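You operate a simulated robot arm through the tools that you are given. There is no shell and no other tool. Be economical: measure what you need, move in short steps, check, and stop when the job is done.

You are at the controls of a simulated two-armed robot. One attempt, no reset.

## Task
Switch the small spectrometer on and send a focused beam through the blue frame.
Fine: frame in the plate's middle row, focus dial to 7 sq, shutter slider open last.

Only the result counts: the job must be done as asked and must still hold three seconds after the hand-in. Knocking over, shifting, dropping, spilling or breaking anything else fails it.

## Robot
Two 7-joint arms with two-finger parallel grippers on one trunk, on a base that drives. Base frame: it is fixed to the floor where the robot stands at the start and does not move with it; the origin is under the middle of the robot, x ahead of it, y to its left, z up; the surface under the hand at the start is at about z = 0.774. Lengths are in m, angles in degrees, forces in N, time in s.
The left shoulder is at the start at [0.05, 0.177, 1.204], the right one opposite. With the tool pointing down near the work surface each hand reaches from about 0.1 to 0.68 m from the robot's upright axis, wherever it stands, measured 20 degrees to its own side. Places, roughly: detector box [0.5, -0.8, 0.8]; focus dial [0.6, 0, 0.9]; grid plate [0.5, -0.5, 0.8]; shutter slider [0.5, -0.1, 0.8]; switch of the small spectrometer [0.5, 0, 0.9]. Payload 3.43 kg a hand.
Tool frame (each hand has its own): the origin (TCP) lies between the finger pads and is the grasp point; the fingertips stand 0.034 m ahead of it; z points along the fingers, y is the line along which they close. The gripper opens to 0.128 m. The fingers are 0.024 m wide and 0.012 m thick; the gripper's body (0.048 by 0.13 m) begins 0.096 m behind the TCP.
Orientation is told as [roll, pitch, yaw] about the base's x, y, z axes, in that order, counted from this pose: with the fingers straight down and closing along the base's y, the tool's x points along the base's -x, its y along +y and its z along -z.

## Interface
- The arms move only by the tool drive_tool. It takes "left_moves", "right_moves" or both (then of equal length, played together; a hand with none holds still); each is a list of rows, each a list of 3 entries, a list of its own where there are three numbers: the shift along the tool's x, y, z in units of 50 mm (1.0 is 50 mm), then the turn, a rotation vector about the tool's x, y, z in units of 6 degrees (1.0 is 6 degrees), then the finger opening in m, from 0 to 0.128. In form: [[[tx, ty, tz], [ax, ay, az], fingers], ...]. A call has 1 to 10 rows; each row shifts and turns the commanded pose from where the row before left it, along the tool's axes as they then stand. A call with a number of a shift or a turn outside -1 to 1 is refused whole. Each row takes 0.2 s and may step no farther than 0.05 m and 8.6 degrees from the row before; otherwise, or with a gripper value out of range, the whole call is refused. A pose out of reach is approached as far as the arm can. The call stops where the force on the tool passes 40 N (or 10 N more than at its start, if that is more) or the arm is blocked; 0.2 s more then pass. The fingers move at their own pace (about 0.108 m/s each) and stop on an object; they squeeze with about 40 N. The grip force told is the motor's: it shows also when the fingers shut on nothing. Time passes only in rows, and 0.2 s behind the last, so rows that do not move let the fingers close. The reply holds the time, the measured pose of the TCP, the force on the tool along the base axes, the opening and the grip force, in the units named above and with some noise, with the torque about the TCP (base axes, N m) and any sound that the robot's microphone picked up.
- Cameras (640 x 400 px; columns grow to the right, rows downward): "scene" is now at [0.1481, -0.0207, 1.3605]; the picture's right is [-0.32, -0.95, 0.00], its down [-0.65, 0.22, -0.72] and it looks along [0.69, -0.23, -0.69] (base axes); focal length 268 px, centre (320, 200). "left" rides on the left gripper at [0.076, 0.011, -0.16] in its tool frame; the picture's right is [-0.15, 0.99, 0.00], its down [-0.88, -0.13, -0.46] and it looks along [-0.45, -0.07, 0.89] (tool axes); focal length 234 px, centre (320, 200). "right" rides on the right gripper at [0.076, -0.011, -0.16] in its tool frame; the picture's right is [0.15, 0.99, 0.00], its down [-0.88, 0.13, -0.46] and it looks along [-0.45, 0.07, 0.89] (tool axes); focal length 234 px, centre (320, 200). There is no depth. A picture from a camera that has moved, and an enlarged one, comes with that camera's place and axes in the base frame and with its lens. The place of the scene camera against the robot may be out by one fixed shift of up to 0.012 m in any direction.
- snapshot(camera): a new picture of that camera. It takes no simulated time.
- move_column(by): slides the trunk up (or, below 0, down) by that many m; the arms and the scene camera ride with it, the base frame stays. It gives what a move gives, with no picture.
- steer(legs): drives the robot by 1 to 6 legs, each [ahead, turn to the left] in m and degrees, along the robot's own axes; the way and the turn of a leg run together, so that a leg with both is an arc; at most 1.5 m and 180 degrees a leg. The arms and the cameras ride along, it lands a little off, and it stops where it bumps. It gives what a move gives.
- aim_head(pan, tilt): turns the head with the scene camera to pan (to the left, within 80 degrees either way) and tilt (down, from -29 to 69), counted from straight ahead of the robot. It gives what a move gives.
- inspect(camera, box): a new picture of the part [left, top, right, bottom] of that camera's present view, enlarged. It takes no simulated time.
- hand_in(): hands the job in; it is judged then, once.

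Go step by step. Nothing tells you exact positions but the pictures and the camera data: compare them with the known pose of the tool, close in by small moves and look again before you grip or let go. The budget is 120 turns and 92 pictures, counting those below and the enlarged ones. Unless the task says otherwise, let go and move clear before handing in, and close with one line.

The tools are called after "Call:" as name(argument=value, ...) on one line, values as JSON. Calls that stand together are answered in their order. drive_tool: Moves the arms, as the interface text tells. Its arguments: {"type":"object","properties":{"left_moves":{"type":"array","items":{"type":"array"}},"right_moves":{"type":"array","items":{"type":"array"}}},"required":[]} The other tools are called the same way: move_column (by) slides the trunk up or down; steer (legs) drives the base; aim_head (pan, tilt) turns the head that bears the scene camera; snapshot (camera) takes a picture; inspect (camera, box) takes an enlarged picture of a part of a camera's view; hand_in () hands the job in.

At the start:

```text
clock: 0.0
left_eef_pos: [0.4389, 0.033, 1.1363]
left_ee_rot: [0.0, 0.0, 0.0]
left_ft_force: [0.1, -0.5, -0.1]
left_ft_torque: [0.0, 0.01, 0.02]
left_finger_gap: 0.128
left_gripper_force: 0.0
right_eef_pos: [0.4591, -0.3085, 1.1491]
right_ee_rot: [0.1, 0.0, -0.1]
right_ft_force: [-0.4, 0.6, -0.2]
right_ft_torque: [-0.02, 0.01, 0.01]
right_finger_gap: 0.128
right_gripper_force: 0.2
trunk travel left (down, up): [-0.375, 0.026]
robot x, y, heading: [0.0015, -0.0022, 0.2]
head pan, tilt: [-18.4, 43.6]
```

scene: 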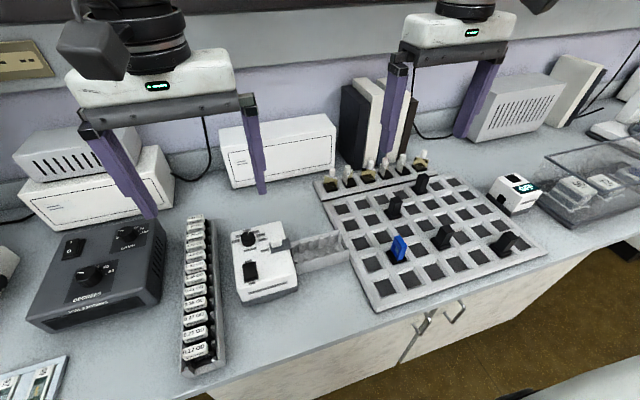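
right: 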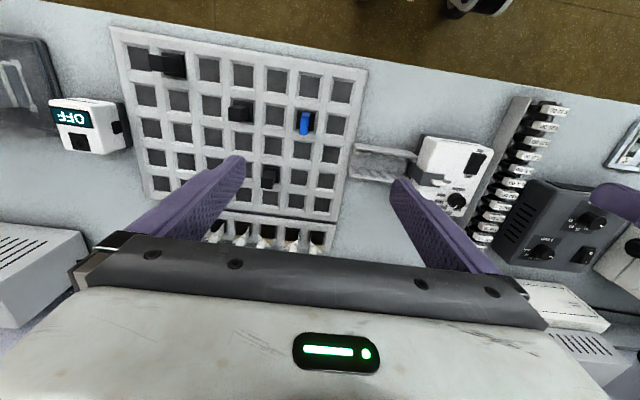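
left: 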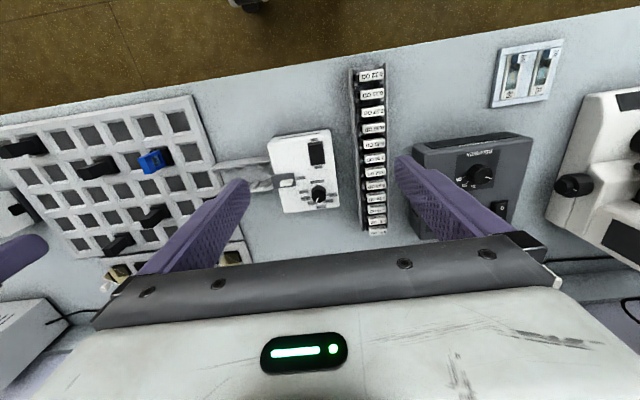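

I see a white small box with a dial and a rocker next to the grid plate, a blue frame in the plate, black frames, and a detector reading OFF. I'll look closer first.

Call:
inspect(camera="scene", box=[210, 200, 370, 310])

Call:
inspect(camera="scene", box=[310, 140, 560, 310])

Call:
inspect(camera="left", box=[200, 110, 360, 220])

Call:
inspect(camera="right", box=[100, 20, 380, 220])

```text
3.64 times, centred on (290, 255) of scene
camera zoom: at [0.1481, -0.0207, 1.3605], right [-0.32, -0.95, 0.0], down [-0.65, 0.22, -0.72], along [0.69, -0.23, -0.69], focal length 975 px, centre (429, 0)
```

zoom: 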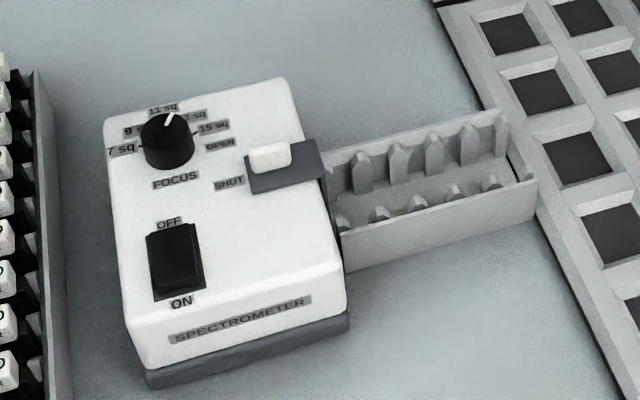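

```text
2.35 times, centred on (435, 225) of scene
camera zoom: at [0.1481, -0.0207, 1.3605], right [-0.32, -0.95, 0.0], down [-0.65, 0.22, -0.72], along [0.69, -0.23, -0.69], focal length 631 px, centre (49, 141)
```

zoom: 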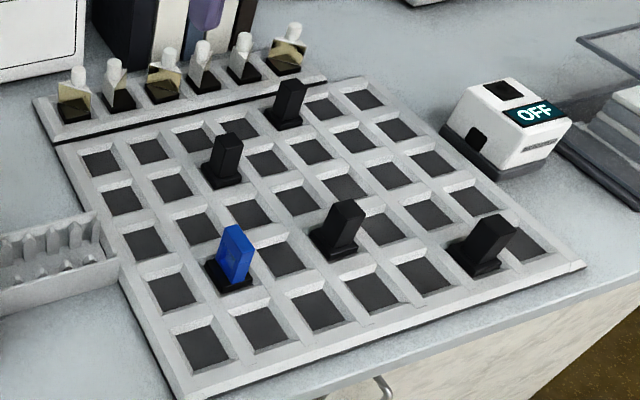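

```text
3.64 times, centred on (280, 165) of left
camera zoom: at [0.3641, 0.0425, 1.296], right [0.15, 0.99, 0.0], down [0.88, -0.13, 0.46], along [0.45, -0.07, -0.89], focal length 852 px, centre (466, 327)
```

zoom: 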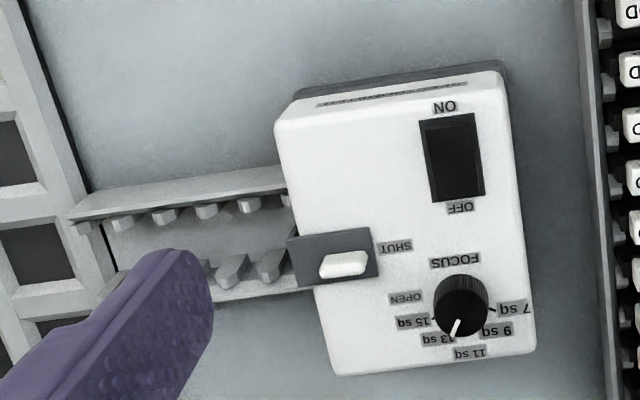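

```text
2.00 times, centred on (240, 120) of right
camera zoom: at [0.382, -0.319, 1.3097], right [-0.15, 0.99, 0.0], down [0.88, 0.13, 0.46], along [0.45, 0.07, -0.89], focal length 468 px, centre (480, 360)
```

zoom: 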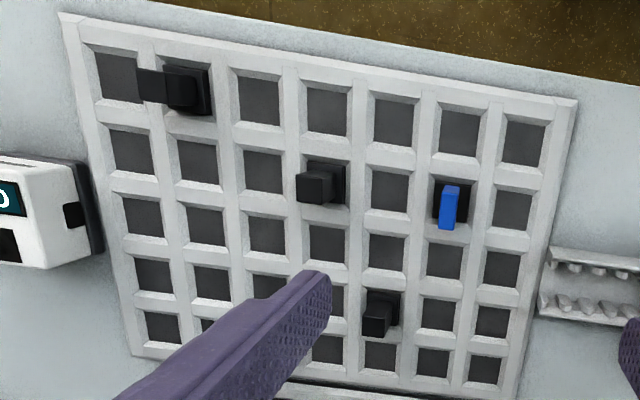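

The plate has 5 rows and 7 columns; the middle row is empty and lies in line with the beam duct. The blue frame sits in row 2 from the front. I'll bring both hands closer for detail.

Call:
drive_tool(left_moves=[[[-0.3, -0.12, 0.5], [0, 0, 0], 0.128], [[-0.3, -0.12, 0.5], [0, 0, 0], 0.128], [[-0.3, -0.12, 0.5], [0, 0, 0], 0.128], [[-0.3, -0.12, 0.5], [0, 0, 0], 0.128]], right_moves=[[[0.1, -0.15, 0.6], [0, 0, 0], 0.128], [[0.1, -0.15, 0.6], [0, 0, 0], 0.128], [[0.1, -0.15, 0.6], [0, 0, 0], 0.128], [[0.1, -0.15, 0.6], [0, 0, 0], 0.128]])

Call:
snapshot(camera="left")

Call:
snapshot(camera="right")

```text
clock: 1.0
left_eef_pos: [0.499, 0.0068, 1.0357]
left_ee_rot: [0.0, 0.1, 0.0]
left_ft_force: [0.2, -0.8, 0.2]
left_ft_torque: [-0.02, -0.02, 0.03]
left_finger_gap: 0.1281
left_gripper_force: 0.1
right_eef_pos: [0.4393, -0.3363, 1.0304]
right_ee_rot: [0.0, 0.0, 0.0]
right_ft_force: [-0.1, -0.2, -0.1]
right_ft_torque: [-0.01, -0.01, 0.02]
right_finger_gap: 0.1278
right_gripper_force: 0.1
trunk travel left (down, up): [-0.375, 0.026]
robot x, y, heading: [0.0006, 0.0001, -0.2]
head pan, tilt: [-18.4, 43.6]
```

```text
84 pictures are left
camera left: at [0.424, 0.0169, 1.1948], right [0.15, 0.99, 0.0], down [0.88, -0.13, 0.46], along [0.45, -0.07, -0.89], focal length 234 px, centre (320, 200)
```

left: 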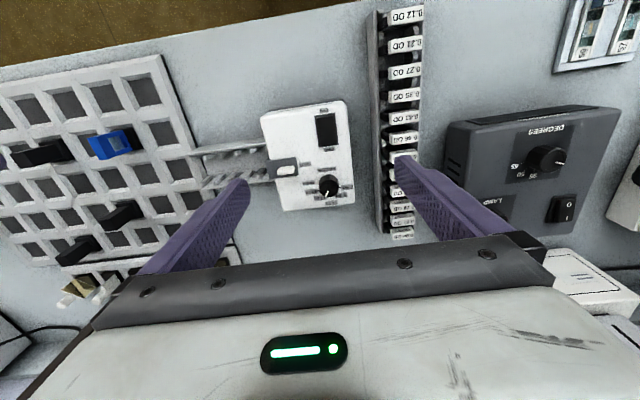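

```text
83 pictures are left
camera right: at [0.3628, -0.3477, 1.1899], right [-0.15, 0.99, 0.0], down [0.88, 0.13, 0.46], along [0.45, 0.07, -0.89], focal length 234 px, centre (320, 200)
```

right: 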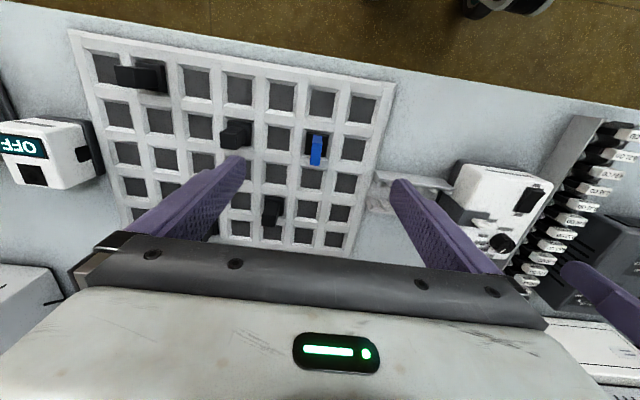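

Call:
inspect(camera="left", box=[180, 90, 370, 220])

Call:
inspect(camera="right", box=[250, 70, 400, 260])

Call:
inspect(camera="left", box=[40, 80, 200, 200])

```text
3.08 times, centred on (275, 155) of left
camera zoom: at [0.424, 0.0169, 1.1948], right [0.15, 0.99, 0.0], down [0.88, -0.13, 0.46], along [0.45, -0.07, -0.89], focal length 720 px, centre (458, 338)
```

zoom: 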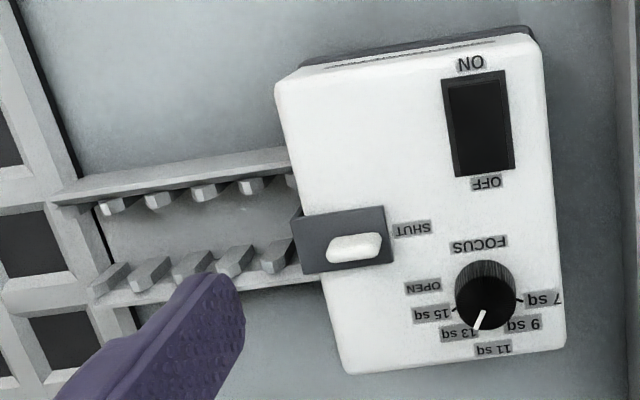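

```text
2.11 times, centred on (325, 165) of right
camera zoom: at [0.3628, -0.3477, 1.1899], right [-0.15, 0.99, 0.0], down [0.88, 0.13, 0.46], along [0.45, 0.07, -0.89], focal length 493 px, centre (310, 274)
```

zoom: 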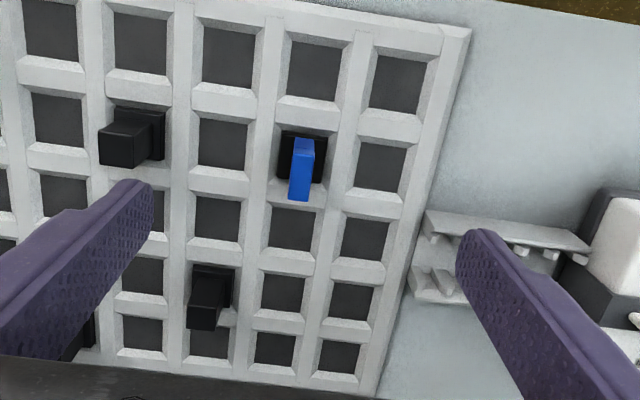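

```text
3.33 times, centred on (120, 140) of left
camera zoom: at [0.424, 0.0169, 1.1948], right [0.15, 0.99, 0.0], down [0.88, -0.13, 0.46], along [0.45, -0.07, -0.89], focal length 781 px, centre (987, 400)
```

zoom: 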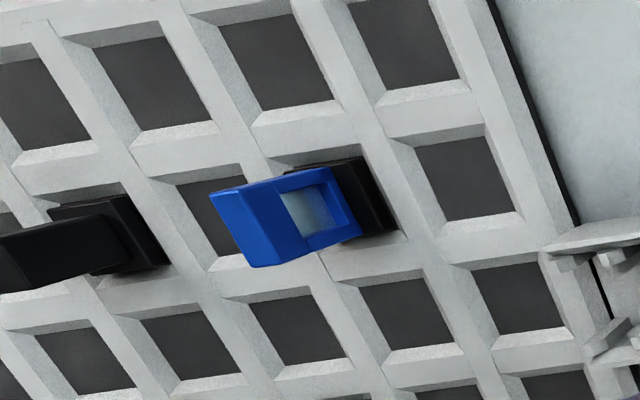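

The spectrometer top is at about z 0.845: rocker at (0.49, 0.016) with ON toward the robot, dial at (0.571, 0.008) pointing near 13 sq, slider knob at (0.54, −0.056). First I'll press the ON end with the left fingers closed.

Call:
drive_tool(left_moves=[[[0.068, 0.039, 0.463], [0, 0, 0], 0.0], [[0.068, 0.039, 0.463], [0, 0, 0], 0.0], [[0.068, 0.039, 0.463], [0, 0, 0], 0.0], [[0.068, 0.039, 0.463], [0, 0, 0], 0.0], [[0.068, 0.039, 0.463], [0, 0, 0], 0.0], [[0, 0, 0], [0, 0, 0], 0.0]])

Call:
snapshot(camera="left")

Call:
inspect(camera="scene", box=[210, 190, 370, 310])

```text
clock: 2.4
left_eef_pos: [0.4821, 0.0181, 0.9193]
left_ee_rot: [0.0, 0.0, 0.0]
left_ft_force: [0.0, 0.7, -0.2]
left_ft_torque: [0.0, -0.03, 0.02]
left_finger_gap: 0.0001
left_gripper_force: 32.5
right_eef_pos: [0.4398, -0.3361, 1.0299]
right_ee_rot: [0.0, 0.0, 0.0]
right_ft_force: [0.8, -0.4, -0.3]
right_ft_torque: [0.01, 0.01, -0.01]
right_finger_gap: 0.128
right_gripper_force: 0.1
trunk travel left (down, up): [-0.375, 0.026]
robot x, y, heading: [0.0023, -0.0005, -0.2]
head pan, tilt: [-18.4, 43.6]
```

```text
79 pictures are left
camera left: at [0.4065, 0.0281, 1.0793], right [0.15, 0.99, 0.0], down [0.88, -0.13, 0.46], along [0.45, -0.07, -0.89], focal length 234 px, centre (320, 200)
```

left: 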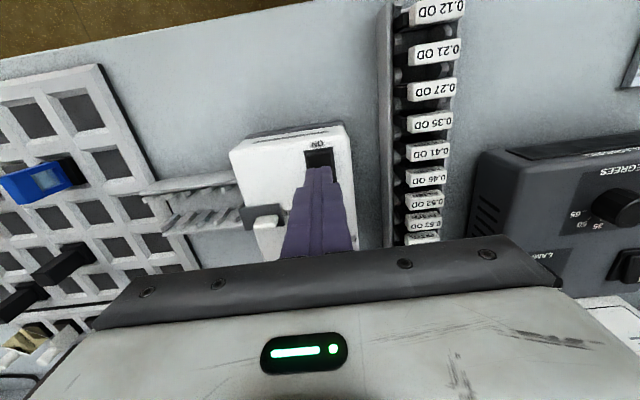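

```text
3.33 times, centred on (290, 250) of scene
camera zoom: at [0.148, -0.0207, 1.3605], right [-0.32, -0.95, 0.0], down [-0.65, 0.22, -0.72], along [0.69, -0.23, -0.69], focal length 894 px, centre (420, 33)
```

zoom: 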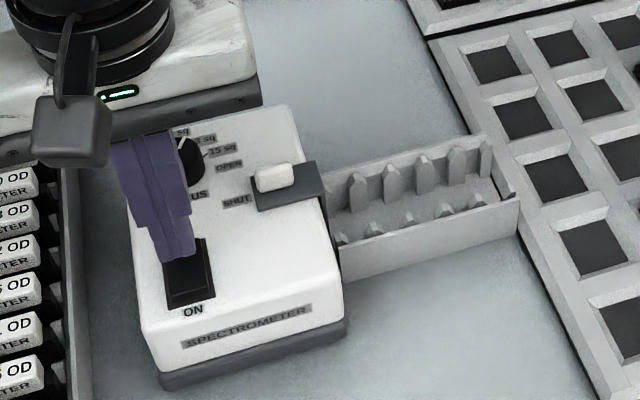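

Aligned with the ON end. Descending in small steps until it clicks or the force rises.

Call:
drive_tool(left_moves=[[[0, -0.03, 0.2], [0, 0, 0], 0.0], [[0, 0, 0.2], [0, 0, 0], 0.0], [[0, 0, 0.06], [0, 0, 0], 0.0], [[0, 0, 0.06], [0, 0, 0], 0.0], [[0, 0, 0.06], [0, 0, 0], 0.0], [[0, 0, 0.06], [0, 0, 0], 0.0], [[0, 0, 0.06], [0, 0, 0], 0.0]])

```text
clock: 4.0
left_eef_pos: [0.4823, 0.0174, 0.8882]
left_ee_rot: [-0.1, -0.2, 0.0]
left_ft_force: [-2.7, 1.5, 15.9]
left_ft_torque: [0.11, -0.02, 0.06]
left_finger_gap: 0.0001
left_gripper_force: 32.8
right_eef_pos: [0.4375, -0.3364, 1.0318]
right_ee_rot: [0.1, -0.1, -0.1]
right_ft_force: [1.1, 0.5, -0.9]
right_ft_torque: [-0.01, 0.0, 0.0]
right_finger_gap: 0.1279
right_gripper_force: 0.1
trunk travel left (down, up): [-0.375, 0.026]
robot x, y, heading: [-0.0006, -0.0023, 0.1]
head pan, tilt: [-18.4, 43.6]
```

In contact at 16 N, no click yet; pressing a little further.

Call:
drive_tool(left_moves=[[[0, 0, 0.05], [0, 0, 0], 0.0], [[0, 0, 0.05], [0, 0, 0], 0.0], [[0, 0, 0.05], [0, 0, 0], 0.0]])

Call:
inspect(camera="scene", box=[230, 230, 310, 310])

```text
clock: 4.6
left_eef_pos: [0.4819, 0.0172, 0.8873]
left_ee_rot: [-0.2, -0.4, -0.1]
left_ft_force: [-9.8, 4.2, 18.2]
left_ft_torque: [0.29, 0.27, 0.1]
left_finger_gap: 0.0001
left_gripper_force: 33.7
right_eef_pos: [0.4381, -0.3361, 1.0313]
right_ee_rot: [0.0, -0.2, -0.1]
right_ft_force: [0.3, 0.1, 0.2]
right_ft_torque: [-0.01, 0.02, 0.02]
right_finger_gap: 0.128
right_gripper_force: 0.1
trunk travel left (down, up): [-0.375, 0.026]
robot x, y, heading: [-0.003, -0.0024, -0.1]
head pan, tilt: [-18.4, 43.6]
stopped in row 2 (left hand): the force on the tool passed its limit at 43 N (the readings are from after the stop); the commanded pose is now the measured one
```

```text
5.00 times, centred on (270, 270) of scene
camera zoom: at [0.146, -0.0201, 1.3606], right [-0.31, -0.95, 0.0], down [-0.65, 0.22, -0.73], along [0.69, -0.23, -0.69], focal length 1341 px, centre (570, -150)
```

zoom: 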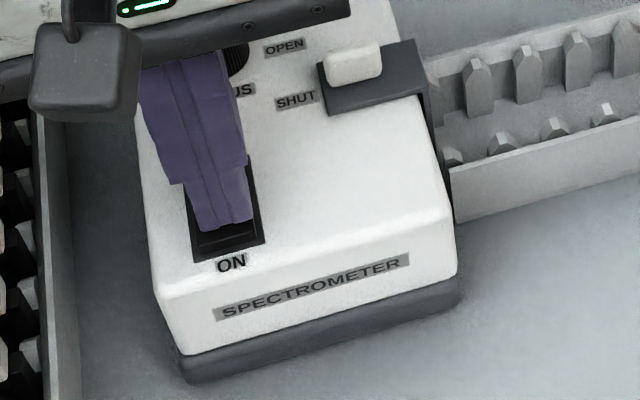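

The tip sits too close to the pivot. I'll lift a little, shift about 8 mm toward the ON end, and press again.

Call:
drive_tool(left_moves=[[[0, 0, -0.3], [0, 0, 0], 0.0], [[0.18, -0.02, 0], [0, 0, 0], 0.0], [[0, 0, 0], [0, 0, 0], 0.0]])

Call:
inspect(camera="scene", box=[230, 230, 310, 310])

Call:
inspect(camera="left", box=[240, 110, 380, 210])

```text
clock: 5.4
left_eef_pos: [0.4752, 0.0163, 0.8995]
left_ee_rot: [-0.2, -0.4, 0.0]
left_ft_force: [0.4, -0.2, 1.0]
left_ft_torque: [0.05, 0.0, 0.0]
left_finger_gap: 0.0
left_gripper_force: 32.7
right_eef_pos: [0.4386, -0.3355, 1.0304]
right_ee_rot: [0.0, 0.0, -0.1]
right_ft_force: [0.1, 0.0, -0.9]
right_ft_torque: [-0.03, -0.01, 0.0]
right_finger_gap: 0.128
right_gripper_force: 0.0
trunk travel left (down, up): [-0.375, 0.026]
robot x, y, heading: [-0.0002, -0.0031, -0.1]
head pan, tilt: [-18.4, 43.6]
```

```text
5.00 times, centred on (270, 270) of scene
camera zoom: at [0.148, -0.0206, 1.3604], right [-0.32, -0.95, 0.0], down [-0.65, 0.22, -0.72], along [0.69, -0.23, -0.69], focal length 1341 px, centre (570, -150)
```

zoom: 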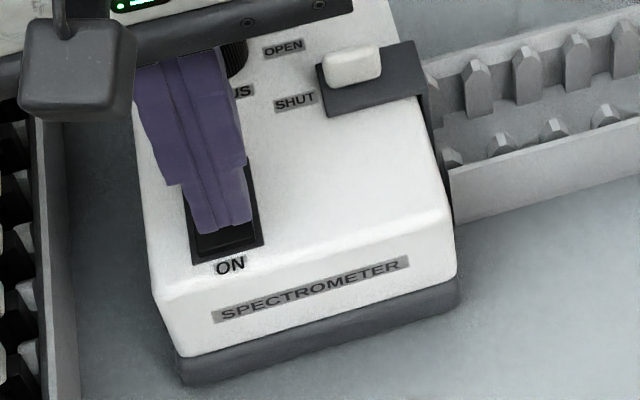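

```text
4.00 times, centred on (310, 160) of left
camera zoom: at [0.3981, 0.0261, 1.0588], right [0.15, 0.99, 0.0], down [0.88, -0.13, 0.46], along [0.46, -0.07, -0.89], focal length 937 px, centre (360, 360)
```

zoom: 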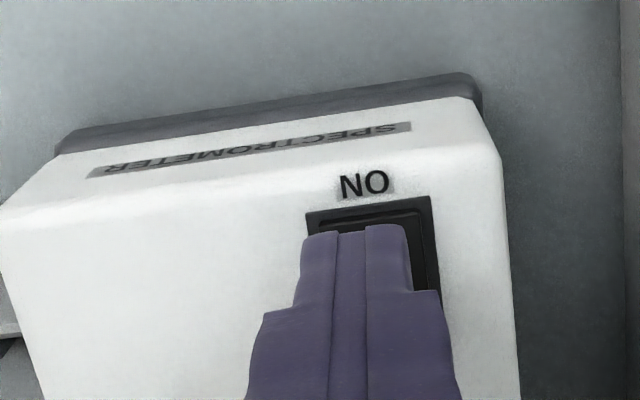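

Unclear whether the rocker has already flipped; lifting aside to look.

Call:
drive_tool(left_moves=[[[0, 0, -0.8], [0, 0, 0], 0.0], [[0, 0.6, -0.8], [0, 0, 0], 0.0], [[0, 0.8, -0.4], [0, 0, 0], 0.0]])

Call:
inspect(camera="scene", box=[220, 220, 320, 300])

Call:
inspect(camera="left", box=[160, 100, 340, 220])

```text
clock: 6.2
left_eef_pos: [0.4737, 0.0864, 0.9986]
left_ee_rot: [-0.2, -0.3, 0.0]
left_ft_force: [0.8, 0.4, 0.7]
left_ft_torque: [0.0, 0.01, 0.04]
left_finger_gap: 0.0001
left_gripper_force: 32.7
right_eef_pos: [0.4382, -0.3362, 1.0312]
right_ee_rot: [0.0, -0.1, 0.1]
right_ft_force: [-0.5, -0.3, -0.3]
right_ft_torque: [0.02, -0.03, -0.01]
right_finger_gap: 0.128
right_gripper_force: 0.1
trunk travel left (down, up): [-0.375, 0.026]
robot x, y, heading: [-0.0021, 0.0007, 0.2]
head pan, tilt: [-18.4, 43.6]
```

```text
5.00 times, centred on (270, 260) of scene
camera zoom: at [0.1478, -0.0199, 1.3605], right [-0.32, -0.95, 0.0], down [-0.65, 0.22, -0.72], along [0.69, -0.23, -0.69], focal length 1341 px, centre (570, -100)
```

zoom: 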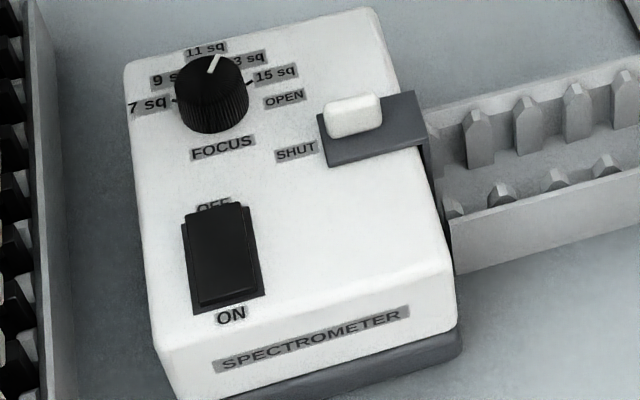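

```text
3.33 times, centred on (250, 160) of left
camera zoom: at [0.3969, 0.097, 1.1574], right [0.15, 0.99, 0.0], down [0.88, -0.13, 0.46], along [0.46, -0.07, -0.89], focal length 781 px, centre (553, 333)
```

zoom: 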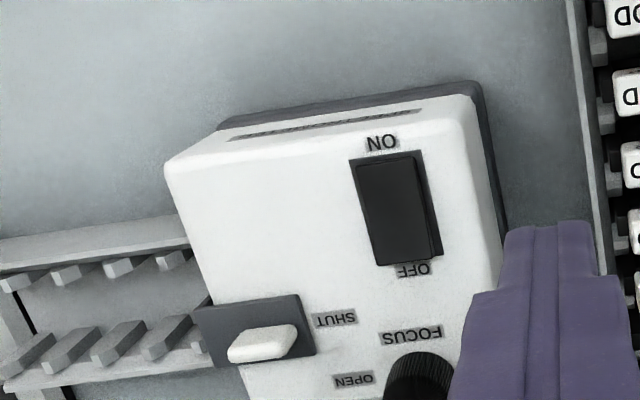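

The OFF end now stands raised and the ON end is pressed: the switch is on. Next I pre-turn the left hand by −50° to grasp the dial.

Call:
drive_tool(left_moves=[[[0, 0, 0], [0, 0, 0.926], 0.06], [[0, 0, 0], [0, 0, 0.926], 0.06], [[0, 0, 0], [0, 0, 0.926], 0.06], [[0, 0, 0], [0, 0, 0.926], 0.06], [[0, 0, 0], [0, 0, 0.926], 0.06], [[0, 0, 0], [0, 0, 0.926], 0.06], [[0, 0, 0], [0, 0, 0.926], 0.06], [[0, 0, 0], [0, 0, 0.926], 0.06], [[0, 0, 0], [0, 0, 0.926], 0.06]])

Call:
drive_tool(left_moves=[[[-0.613, 0.12, 0.05], [0, 0, 0], 0.06], [[-0.613, 0.12, 0.05], [0, 0, 0], 0.06], [[-0.613, 0.12, 0.05], [0, 0, 0], 0.06], [[-0.613, 0.12, 0.05], [0, 0, 0], 0.06], [[0, 0, 0], [0, 0, 0], 0.06]])

Call:
snapshot(camera="left")

Call:
inspect(camera="scene", box=[200, 180, 340, 300])

```text
clock: 8.2
left_eef_pos: [0.4755, 0.0858, 0.9999]
left_ee_rot: [0.2, -0.4, -50.1]
left_ft_force: [0.4, 0.1, 0.1]
left_ft_torque: [0.02, -0.01, 0.0]
left_finger_gap: 0.0599
left_gripper_force: 0.0
right_eef_pos: [0.4386, -0.3362, 1.0309]
right_ee_rot: [0.1, 0.0, -0.1]
right_ft_force: [0.1, -0.6, -0.4]
right_ft_torque: [-0.01, -0.01, -0.01]
right_finger_gap: 0.1282
right_gripper_force: 0.1
trunk travel left (down, up): [-0.375, 0.026]
robot x, y, heading: [-0.0003, 0.0004, 0.1]
head pan, tilt: [-18.4, 43.6]
```

```text
clock: 9.4
left_eef_pos: [0.5741, 0.0067, 0.9904]
left_ee_rot: [0.2, -0.4, -50.1]
left_ft_force: [-0.2, 0.9, -0.2]
left_ft_torque: [0.0, -0.01, -0.03]
left_finger_gap: 0.0603
left_gripper_force: 0.0
right_eef_pos: [0.4405, -0.3348, 1.0313]
right_ee_rot: [0.0, 0.0, 0.0]
right_ft_force: [0.5, 0.0, 0.4]
right_ft_torque: [-0.03, 0.01, 0.01]
right_finger_gap: 0.1275
right_gripper_force: 0.1
trunk travel left (down, up): [-0.375, 0.026]
robot x, y, heading: [0.0001, -0.0014, 0.2]
head pan, tilt: [-18.4, 43.6]
```

```text
72 pictures are left
camera left: at [0.5329, 0.0723, 1.1507], right [0.85, 0.52, 0.0], down [0.46, -0.76, 0.46], along [0.24, -0.39, -0.89], focal length 234 px, centre (320, 200)
```

left: 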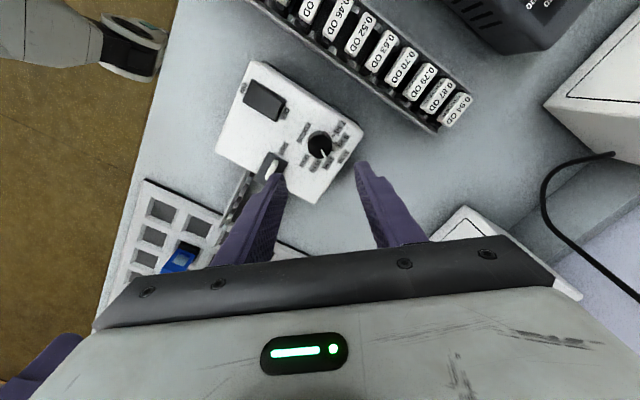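

```text
3.33 times, centred on (270, 240) of scene
camera zoom: at [0.148, -0.0202, 1.3605], right [-0.32, -0.95, 0.0], down [-0.65, 0.22, -0.72], along [0.69, -0.23, -0.69], focal length 894 px, centre (487, 67)
```

zoom: 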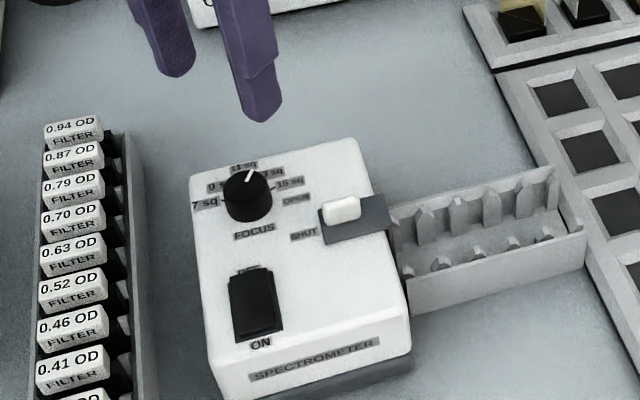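

Call:
inspect(camera="left", box=[270, 110, 390, 200])

```text
4.44 times, centred on (330, 155) of left
camera zoom: at [0.5329, 0.0723, 1.1507], right [0.85, 0.52, 0.0], down [0.46, -0.76, 0.46], along [0.24, -0.39, -0.89], focal length 1041 px, centre (276, 400)
```

zoom: 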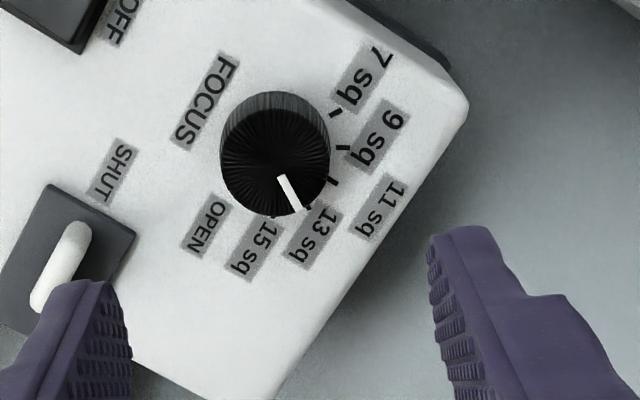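

The dial is at 13 sq with 30° per step, so it needs 90° counter-clockwise. Lowering around it at (0.5695, 0.0105).

Call:
drive_tool(left_moves=[[[0.06, -0.01, 0.5], [0, 0, 0], 0.06], [[0.06, -0.01, 0.5], [0, 0, 0], 0.06], [[0, 0, 0.5], [0, 0, 0], 0.06], [[0, 0, 0.3], [0, 0, 0], 0.06], [[0, 0, 0.1], [0, 0, 0], 0.06]])

Call:
inspect(camera="left", box=[240, 100, 400, 220])

Call:
inspect(camera="scene", box=[200, 180, 340, 300])

```text
clock: 10.6
left_eef_pos: [0.5679, 0.011, 0.8945]
left_ee_rot: [0.3, -0.4, -50.0]
left_ft_force: [0.2, -0.1, -0.5]
left_ft_torque: [-0.01, 0.01, -0.04]
left_finger_gap: 0.06
left_gripper_force: 0.1
right_eef_pos: [0.4385, -0.3361, 1.0306]
right_ee_rot: [-0.1, 0.0, -0.1]
right_ft_force: [0.1, -0.3, 0.5]
right_ft_torque: [-0.02, -0.02, 0.0]
right_finger_gap: 0.128
right_gripper_force: 0.0
trunk travel left (down, up): [-0.375, 0.026]
robot x, y, heading: [-0.0004, -0.0041, -0.0]
head pan, tilt: [-18.4, 43.6]
```

```text
3.33 times, centred on (320, 160) of left
camera zoom: at [0.5281, 0.0758, 1.0539], right [0.85, 0.52, 0.0], down [0.46, -0.76, 0.46], along [0.24, -0.39, -0.89], focal length 781 px, centre (320, 333)
```

zoom: 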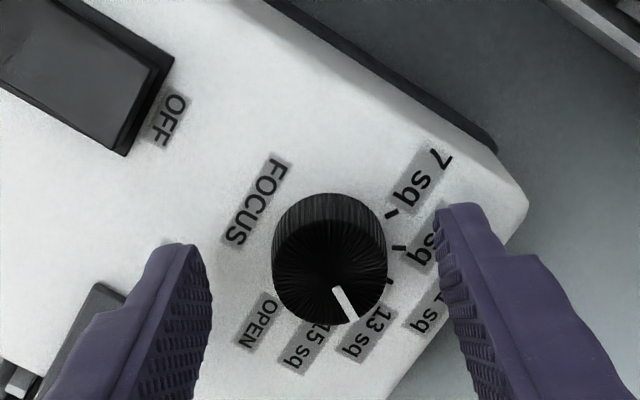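

```text
3.33 times, centred on (270, 240) of scene
camera zoom: at [0.1481, -0.0206, 1.3605], right [-0.32, -0.95, 0.0], down [-0.65, 0.22, -0.72], along [0.69, -0.23, -0.69], focal length 894 px, centre (487, 67)
```

zoom: 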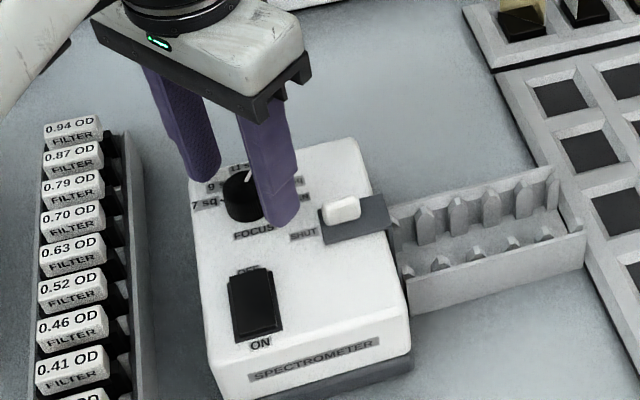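

Call:
drive_tool(left_moves=[[[-0.02, 0.05, 0.06], [0, 0, 0], 0.06], [[0, 0, 0], [0, 0, 0], 0.02], [[0, 0, 0], [0, 0, 0], 0.02], [[0, 0, 0], [0, 0, 0], 0.02]])

Call:
inspect(camera="left", box=[240, 100, 400, 220])

```text
clock: 11.6
left_eef_pos: [0.5711, 0.013, 0.8912]
left_ee_rot: [0.2, -0.5, -50.1]
left_ft_force: [-0.6, 0.2, -0.6]
left_ft_torque: [-0.05, -0.02, 0.01]
left_finger_gap: 0.0306
left_gripper_force: 44.9
right_eef_pos: [0.4397, -0.3346, 1.0304]
right_ee_rot: [0.0, 0.0, 0.0]
right_ft_force: [-0.2, 0.2, -0.4]
right_ft_torque: [0.0, -0.01, 0.0]
right_finger_gap: 0.1279
right_gripper_force: 0.1
trunk travel left (down, up): [-0.375, 0.026]
robot x, y, heading: [0.0025, 0.0038, -0.3]
head pan, tilt: [-18.4, 43.6]
```

```text
3.33 times, centred on (320, 160) of left
camera zoom: at [0.5302, 0.0767, 1.0513], right [0.85, 0.52, 0.0], down [0.46, -0.76, 0.46], along [0.24, -0.39, -0.89], focal length 781 px, centre (320, 333)
```

zoom: 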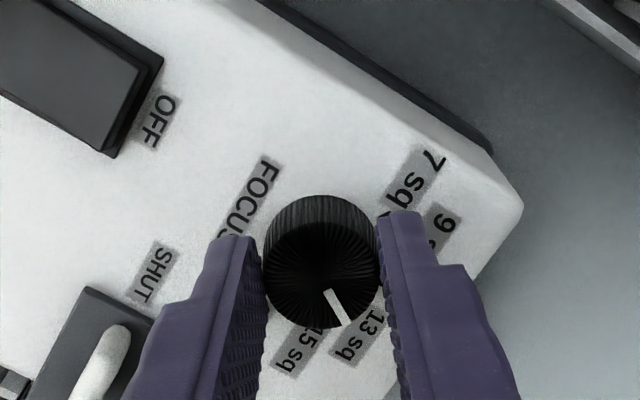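

Gripped centrally with almost no side force. Turning 60°, then checking.

Call:
drive_tool(left_moves=[[[0, 0, 0], [0, 0, -1], 0.02], [[0, 0, 0], [0, 0, -1], 0.02], [[0, 0, 0], [0, 0, -1], 0.02], [[0, 0, 0], [0, 0, -1], 0.02], [[0, 0, 0], [0, 0, -1], 0.02], [[0, 0, 0], [0, 0, -1], 0.02], [[0, 0, 0], [0, 0, -1], 0.02], [[0, 0, 0], [0, 0, -1], 0.02], [[0, 0, 0], [0, 0, -1], 0.02], [[0, 0, 0], [0, 0, -1], 0.02]])

Call:
inspect(camera="left", box=[240, 100, 400, 220])

```text
clock: 13.8
left_eef_pos: [0.572, 0.0108, 0.8923]
left_ee_rot: [-0.4, -0.2, 10.0]
left_ft_force: [-3.1, -10.2, -12.8]
left_ft_torque: [-0.19, -0.76, -0.03]
left_finger_gap: 0.0301
left_gripper_force: 44.9
right_eef_pos: [0.439, -0.3366, 1.0301]
right_ee_rot: [0.1, 0.0, -0.1]
right_ft_force: [0.2, 0.8, 0.5]
right_ft_torque: [-0.03, 0.0, 0.0]
right_finger_gap: 0.128
right_gripper_force: 0.2
trunk travel left (down, up): [-0.375, 0.026]
robot x, y, heading: [0.0004, -0.0006, -0.2]
head pan, tilt: [-18.4, 43.6]
```

```text
3.33 times, centred on (320, 160) of left
camera zoom: at [0.4933, 0.0073, 1.0515], right [-0.03, 1.0, 0.0], down [0.89, 0.03, 0.46], along [0.46, 0.01, -0.89], focal length 781 px, centre (320, 333)
```

zoom: 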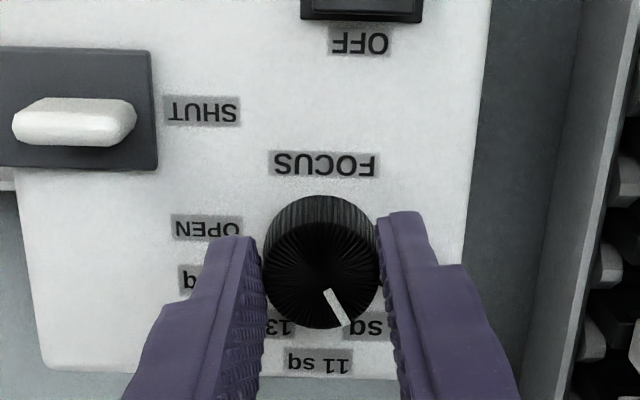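

The knob follows the hand and should now be at 9 sq; 30° more.

Call:
drive_tool(left_moves=[[[0, 0, 0], [0, 0, -1], 0.02], [[0, 0, 0], [0, 0, -1], 0.02], [[0, 0, 0], [0, 0, -1], 0.02], [[0, 0, 0], [0, 0, -1], 0.02], [[0, 0, 0], [0, 0, -1], 0.02]])

Call:
drive_tool(left_moves=[[[0, 0, 0], [0, 0, 0], 0.06], [[0, 0, 0], [0, 0, 0], 0.06], [[0, 0, -0.5], [0, 0, 0], 0.06], [[0, 0, -0.8], [0, 0, 0], 0.06], [[0, 0, -0.8], [0, 0, 0], 0.06]])

Call:
inspect(camera="left", box=[220, 90, 400, 220])

Call:
inspect(camera="scene", box=[220, 210, 320, 290])

```text
clock: 15.1
left_eef_pos: [0.5703, 0.0096, 0.8921]
left_ee_rot: [-1.2, 0.5, 39.9]
left_ft_force: [-1.1, -16.7, -4.7]
left_ft_torque: [-0.89, -0.08, 0.0]
left_finger_gap: 0.0304
left_gripper_force: 45.1
right_eef_pos: [0.4382, -0.3379, 1.0303]
right_ee_rot: [0.0, -0.1, -0.3]
right_ft_force: [0.0, 0.0, -0.5]
right_ft_torque: [0.0, -0.01, 0.01]
right_finger_gap: 0.1278
right_gripper_force: 0.1
trunk travel left (down, up): [-0.375, 0.026]
robot x, y, heading: [0.0046, 0.0007, -0.1]
head pan, tilt: [-18.4, 43.6]
stopped in row 5 (left hand): the force on the tool passed its limit at 41 N (the readings are from after the stop); the commanded pose is now the measured one
```

```text
clock: 16.3
left_eef_pos: [0.5696, 0.0108, 0.9986]
left_ee_rot: [-0.8, 0.3, 40.1]
left_ft_force: [-0.1, 0.5, 0.1]
left_ft_torque: [0.01, 0.01, 0.0]
left_finger_gap: 0.0599
left_gripper_force: 0.1
right_eef_pos: [0.4381, -0.3355, 1.0317]
right_ee_rot: [0.0, 0.0, -0.1]
right_ft_force: [0.3, 0.6, 0.0]
right_ft_torque: [0.0, 0.0, 0.02]
right_finger_gap: 0.1279
right_gripper_force: 0.0
trunk travel left (down, up): [-0.375, 0.026]
robot x, y, heading: [-0.0011, -0.0003, 0.3]
head pan, tilt: [-18.4, 43.6]
```

```text
3.08 times, centred on (310, 155) of left
camera zoom: at [0.5046, -0.0275, 1.1581], right [-0.52, 0.85, -0.01], down [0.76, 0.47, 0.45], along [0.39, 0.23, -0.89], focal length 720 px, centre (351, 338)
```

zoom: 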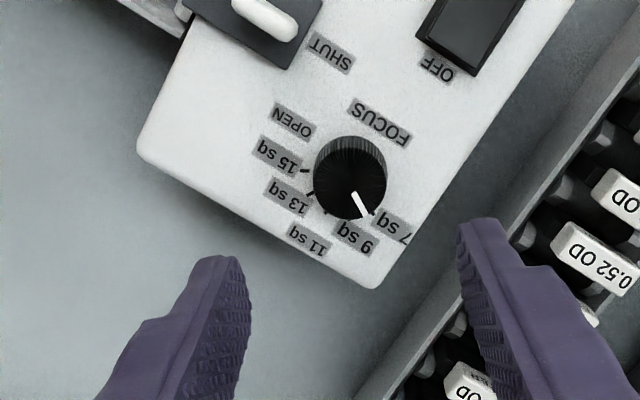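

```text
5.00 times, centred on (270, 250) of scene
camera zoom: at [0.1481, -0.0204, 1.3604], right [-0.32, -0.95, 0.0], down [-0.65, 0.22, -0.72], along [0.69, -0.23, -0.69], focal length 1341 px, centre (570, -50)
```

zoom: 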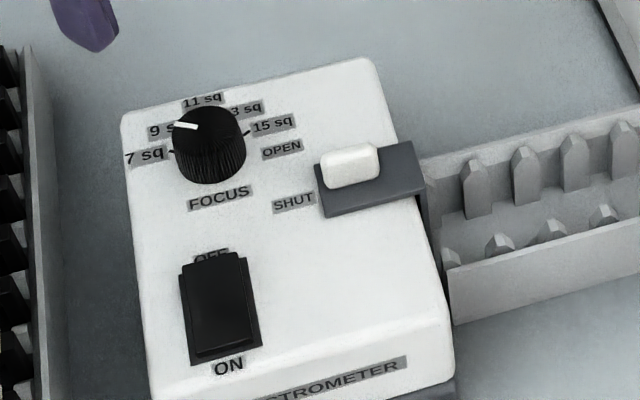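

Call:
inspect(camera="left", box=[280, 120, 350, 170])

```text
8.00 times, centred on (315, 145) of left
camera zoom: at [0.5046, -0.0275, 1.1581], right [-0.52, 0.85, -0.01], down [0.76, 0.47, 0.45], along [0.39, 0.23, -0.89], focal length 1873 px, centre (360, 640)
```

zoom: 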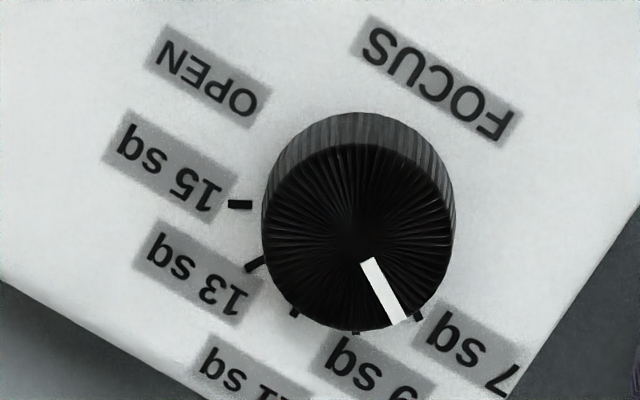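

The pointer looks about 4° short of the 7 tick. I'll regrip and nudge it a little further.

Call:
drive_tool(left_moves=[[[0, 0, 0.8], [0, 0, 0.4], 0.06], [[0, 0, 0.8], [0, 0, 0.4], 0.06], [[0, 0, 0.52], [0, 0, 0], 0.06], [[0, 0, 0], [0, 0, 0], 0.02], [[0, 0, 0], [0, 0, 0], 0.02], [[0, 0, 0], [0, 0, 0], 0.02]])

Call:
drive_tool(left_moves=[[[0, 0, 0], [0, 0, -0.4], 0.02], [[0, 0, 0], [0, 0, -0.4], 0.02], [[0, 0, 0], [0, 0, -0.15], 0.02]])

Call:
drive_tool(left_moves=[[[0, 0, 0], [0, 0, 0], 0.06], [[0, 0, 0], [0, 0, 0], 0.06], [[0, 0, -0.5], [0, 0, 0], 0.06], [[0, 0, -0.8], [0, 0, 0], 0.06], [[0, 0, -0.8], [0, 0, 0], 0.06]])

Call:
inspect(camera="left", box=[280, 120, 350, 170])

```text
clock: 17.7
left_eef_pos: [0.571, 0.0107, 0.8926]
left_ee_rot: [-0.8, 0.3, 35.1]
left_ft_force: [1.3, -1.9, -3.2]
left_ft_torque: [-0.16, -0.19, -0.01]
left_finger_gap: 0.0303
left_gripper_force: 45.2
right_eef_pos: [0.4382, -0.3368, 1.0303]
right_ee_rot: [-0.1, 0.0, -0.1]
right_ft_force: [-0.1, 0.4, 0.7]
right_ft_torque: [-0.01, 0.05, 0.0]
right_finger_gap: 0.1278
right_gripper_force: 0.0
trunk travel left (down, up): [-0.375, 0.026]
robot x, y, heading: [0.0012, -0.0008, 0.0]
head pan, tilt: [-18.4, 43.6]
```

```text
clock: 18.5
left_eef_pos: [0.5712, 0.0101, 0.8907]
left_ee_rot: [-0.9, 0.2, 40.9]
left_ft_force: [2.0, -6.3, -0.1]
left_ft_torque: [-0.16, -0.14, -0.51]
left_finger_gap: 0.0302
left_gripper_force: 44.1
right_eef_pos: [0.4388, -0.3365, 1.0298]
right_ee_rot: [0.0, 0.0, -0.1]
right_ft_force: [0.9, 0.2, -0.1]
right_ft_torque: [0.02, 0.03, -0.01]
right_finger_gap: 0.1281
right_gripper_force: 0.0
trunk travel left (down, up): [-0.375, 0.026]
robot x, y, heading: [-0.0002, -0.001, -0.2]
head pan, tilt: [-18.4, 43.6]
```

```text
clock: 19.7
left_eef_pos: [0.5682, 0.0134, 0.9967]
left_ee_rot: [-0.7, 0.4, 40.8]
left_ft_force: [0.2, 0.0, 1.2]
left_ft_torque: [0.01, -0.04, -0.05]
left_finger_gap: 0.0601
left_gripper_force: 0.0
right_eef_pos: [0.4382, -0.3358, 1.0303]
right_ee_rot: [0.0, 0.0, 0.0]
right_ft_force: [0.4, 0.4, -1.0]
right_ft_torque: [0.0, -0.02, 0.01]
right_finger_gap: 0.1282
right_gripper_force: 0.1
trunk travel left (down, up): [-0.375, 0.026]
robot x, y, heading: [-0.0054, -0.0023, -0.2]
head pan, tilt: [-18.4, 43.6]
```

```text
8.00 times, centred on (315, 145) of left
camera zoom: at [0.5048, -0.0274, 1.1561], right [-0.54, 0.84, -0.01], down [0.75, 0.48, 0.45], along [0.39, 0.23, -0.89], focal length 1873 px, centre (360, 640)
```

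zoom: 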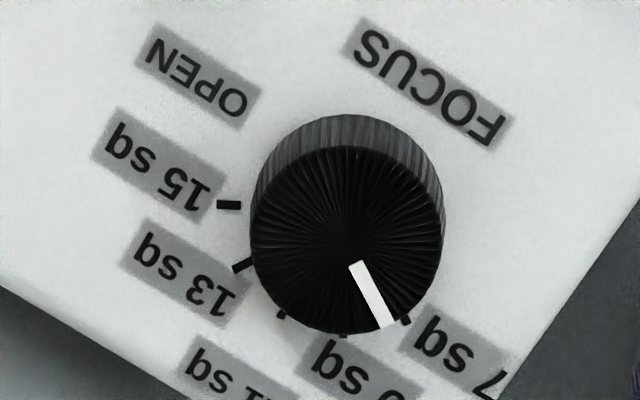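

A reaction torque of 0.5 N·m appeared with no further rotation, so the dial is at its end stop, 7 sq. Now the right hand goes above the blue frame.

Call:
drive_tool(right_moves=[[[-0.15, -0.01, 0.55], [0, 0, 0], 0.07], [[-0.15, -0.01, 0.55], [0, 0, 0], 0.07], [[-0.13, -0.01, 0.5], [0, 0, 0], 0.07], [[0, 0, 0], [0, 0, 0], 0.07]])

Call:
inspect(camera="right", box=[220, 60, 420, 260])

Call:
inspect(camera="scene", box=[320, 160, 480, 300])

```text
clock: 20.7
left_eef_pos: [0.5694, 0.0126, 0.9953]
left_ee_rot: [-0.8, 0.3, 41.0]
left_ft_force: [0.4, -0.5, -0.2]
left_ft_torque: [0.01, 0.03, 0.0]
left_finger_gap: 0.0601
left_gripper_force: 0.0
right_eef_pos: [0.4597, -0.3396, 0.9498]
right_ee_rot: [0.0, 0.0, -0.1]
right_ft_force: [0.1, 0.7, 0.1]
right_ft_torque: [0.01, 0.01, -0.02]
right_finger_gap: 0.0701
right_gripper_force: 0.1
trunk travel left (down, up): [-0.375, 0.026]
robot x, y, heading: [0.0032, -0.0009, -0.4]
head pan, tilt: [-18.4, 43.6]
```

```text
2.00 times, centred on (320, 160) of right
camera zoom: at [0.383, -0.3501, 1.1096], right [-0.14, 0.99, 0.0], down [0.88, 0.13, 0.46], along [0.45, 0.07, -0.89], focal length 468 px, centre (320, 280)
```

zoom: 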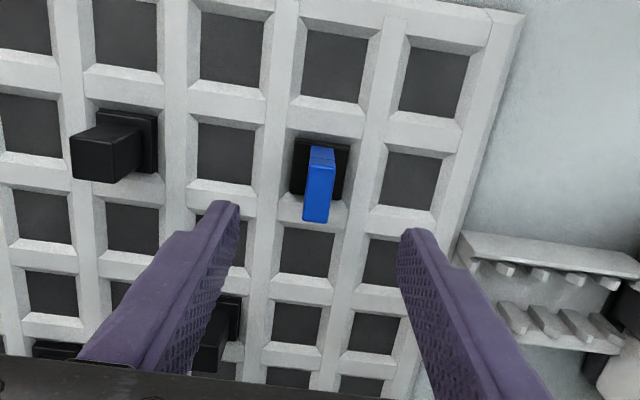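

```text
2.86 times, centred on (400, 230) of scene
camera zoom: at [0.1478, -0.0212, 1.3605], right [-0.32, -0.95, 0.0], down [-0.65, 0.22, -0.72], along [0.69, -0.23, -0.69], focal length 766 px, centre (91, 114)
```

zoom: 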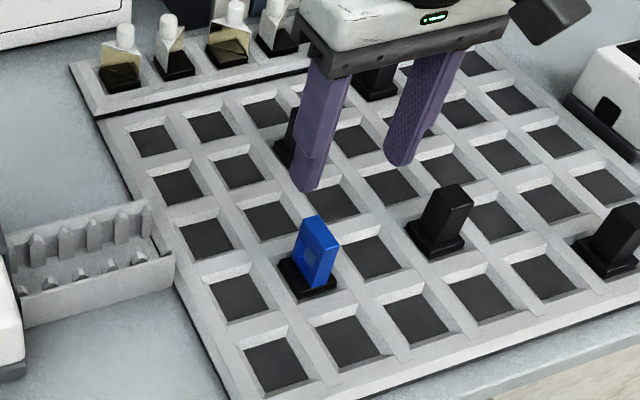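

The frame slab is centred at about (0.460, −0.338) with its top near z 0.85. Descending to grip its upper part across the faces.

Call:
drive_tool(right_moves=[[[0, 0.02, 0.6], [0, 0, 0], 0.07], [[0, 0.02, 0.6], [0, 0, 0], 0.07], [[0, 0, 0.5], [0, 0, 0], 0.07], [[0, 0, 0.33], [0, 0, 0], 0.07]])

Call:
inspect(camera="right", box=[220, 60, 420, 260])

Call:
inspect(camera="scene", box=[340, 200, 460, 300])

```text
clock: 21.7
left_eef_pos: [0.5706, 0.0129, 0.9953]
left_ee_rot: [-0.8, 0.3, 41.0]
left_ft_force: [0.1, -0.1, 0.4]
left_ft_torque: [0.02, -0.01, 0.03]
left_finger_gap: 0.06
left_gripper_force: 0.1
right_eef_pos: [0.4611, -0.336, 0.8503]
right_ee_rot: [-0.1, -0.1, -0.1]
right_ft_force: [-0.3, -0.3, -0.2]
right_ft_torque: [0.03, -0.01, 0.04]
right_finger_gap: 0.0701
right_gripper_force: 0.1
trunk travel left (down, up): [-0.375, 0.026]
robot x, y, heading: [0.0029, -0.0037, -0.1]
head pan, tilt: [-18.4, 43.6]
```

```text
2.00 times, centred on (320, 160) of right
camera zoom: at [0.3844, -0.3471, 1.0093], right [-0.14, 0.99, 0.0], down [0.88, 0.13, 0.46], along [0.45, 0.07, -0.89], focal length 468 px, centre (320, 280)
```

zoom: 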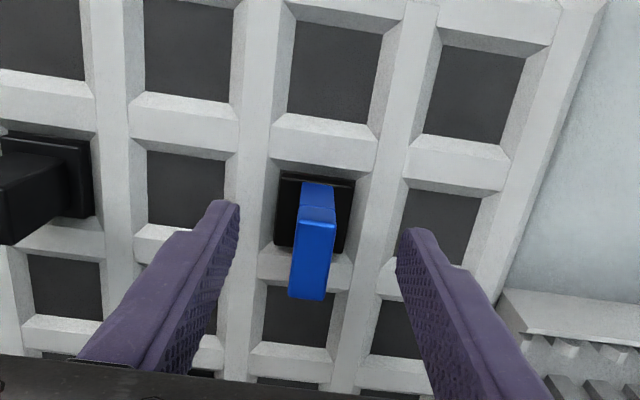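

```text
4.00 times, centred on (400, 250) of scene
camera zoom: at [0.1481, -0.0214, 1.3605], right [-0.32, -0.95, 0.0], down [-0.65, 0.22, -0.72], along [0.69, -0.23, -0.69], focal length 1072 px, centre (0, 0)
```

zoom: 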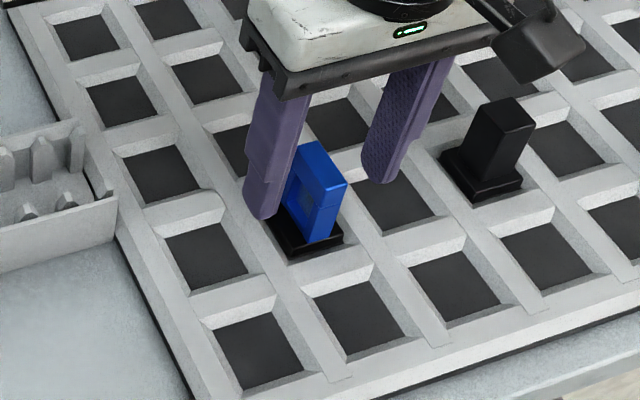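

Centred between the fingers. Closing.

Call:
drive_tool(right_moves=[[[0, 0, 0], [0, 0, 0], 0.03], [[0, 0, 0], [0, 0, 0], 0.01], [[0, 0, 0], [0, 0, 0], 0.01], [[0, 0, 0], [0, 0, 0], 0.01]])

Call:
inspect(camera="right", box=[220, 60, 420, 260])

```text
clock: 22.7
left_eef_pos: [0.5681, 0.0129, 0.9965]
left_ee_rot: [-0.7, 0.3, 40.8]
left_ft_force: [0.0, -0.3, 0.3]
left_ft_torque: [-0.02, 0.03, 0.01]
left_finger_gap: 0.06
left_gripper_force: 0.0
right_eef_pos: [0.4608, -0.3355, 0.8486]
right_ee_rot: [0.0, 0.0, -0.1]
right_ft_force: [-0.2, -3.6, 1.2]
right_ft_torque: [-0.25, 0.03, 0.02]
right_finger_gap: 0.0155
right_gripper_force: 39.7
trunk travel left (down, up): [-0.375, 0.026]
robot x, y, heading: [0.0014, 0.0017, -0.2]
head pan, tilt: [-18.4, 43.6]
```

```text
2.00 times, centred on (320, 160) of right
camera zoom: at [0.3842, -0.3474, 1.0097], right [-0.14, 0.99, 0.0], down [0.88, 0.13, 0.46], along [0.45, 0.07, -0.89], focal length 468 px, centre (320, 280)
```

zoom: 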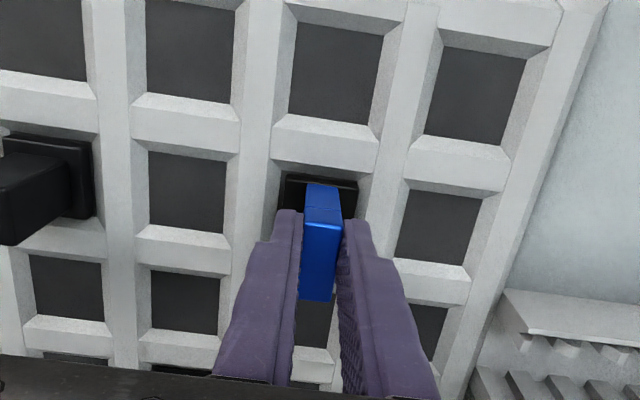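

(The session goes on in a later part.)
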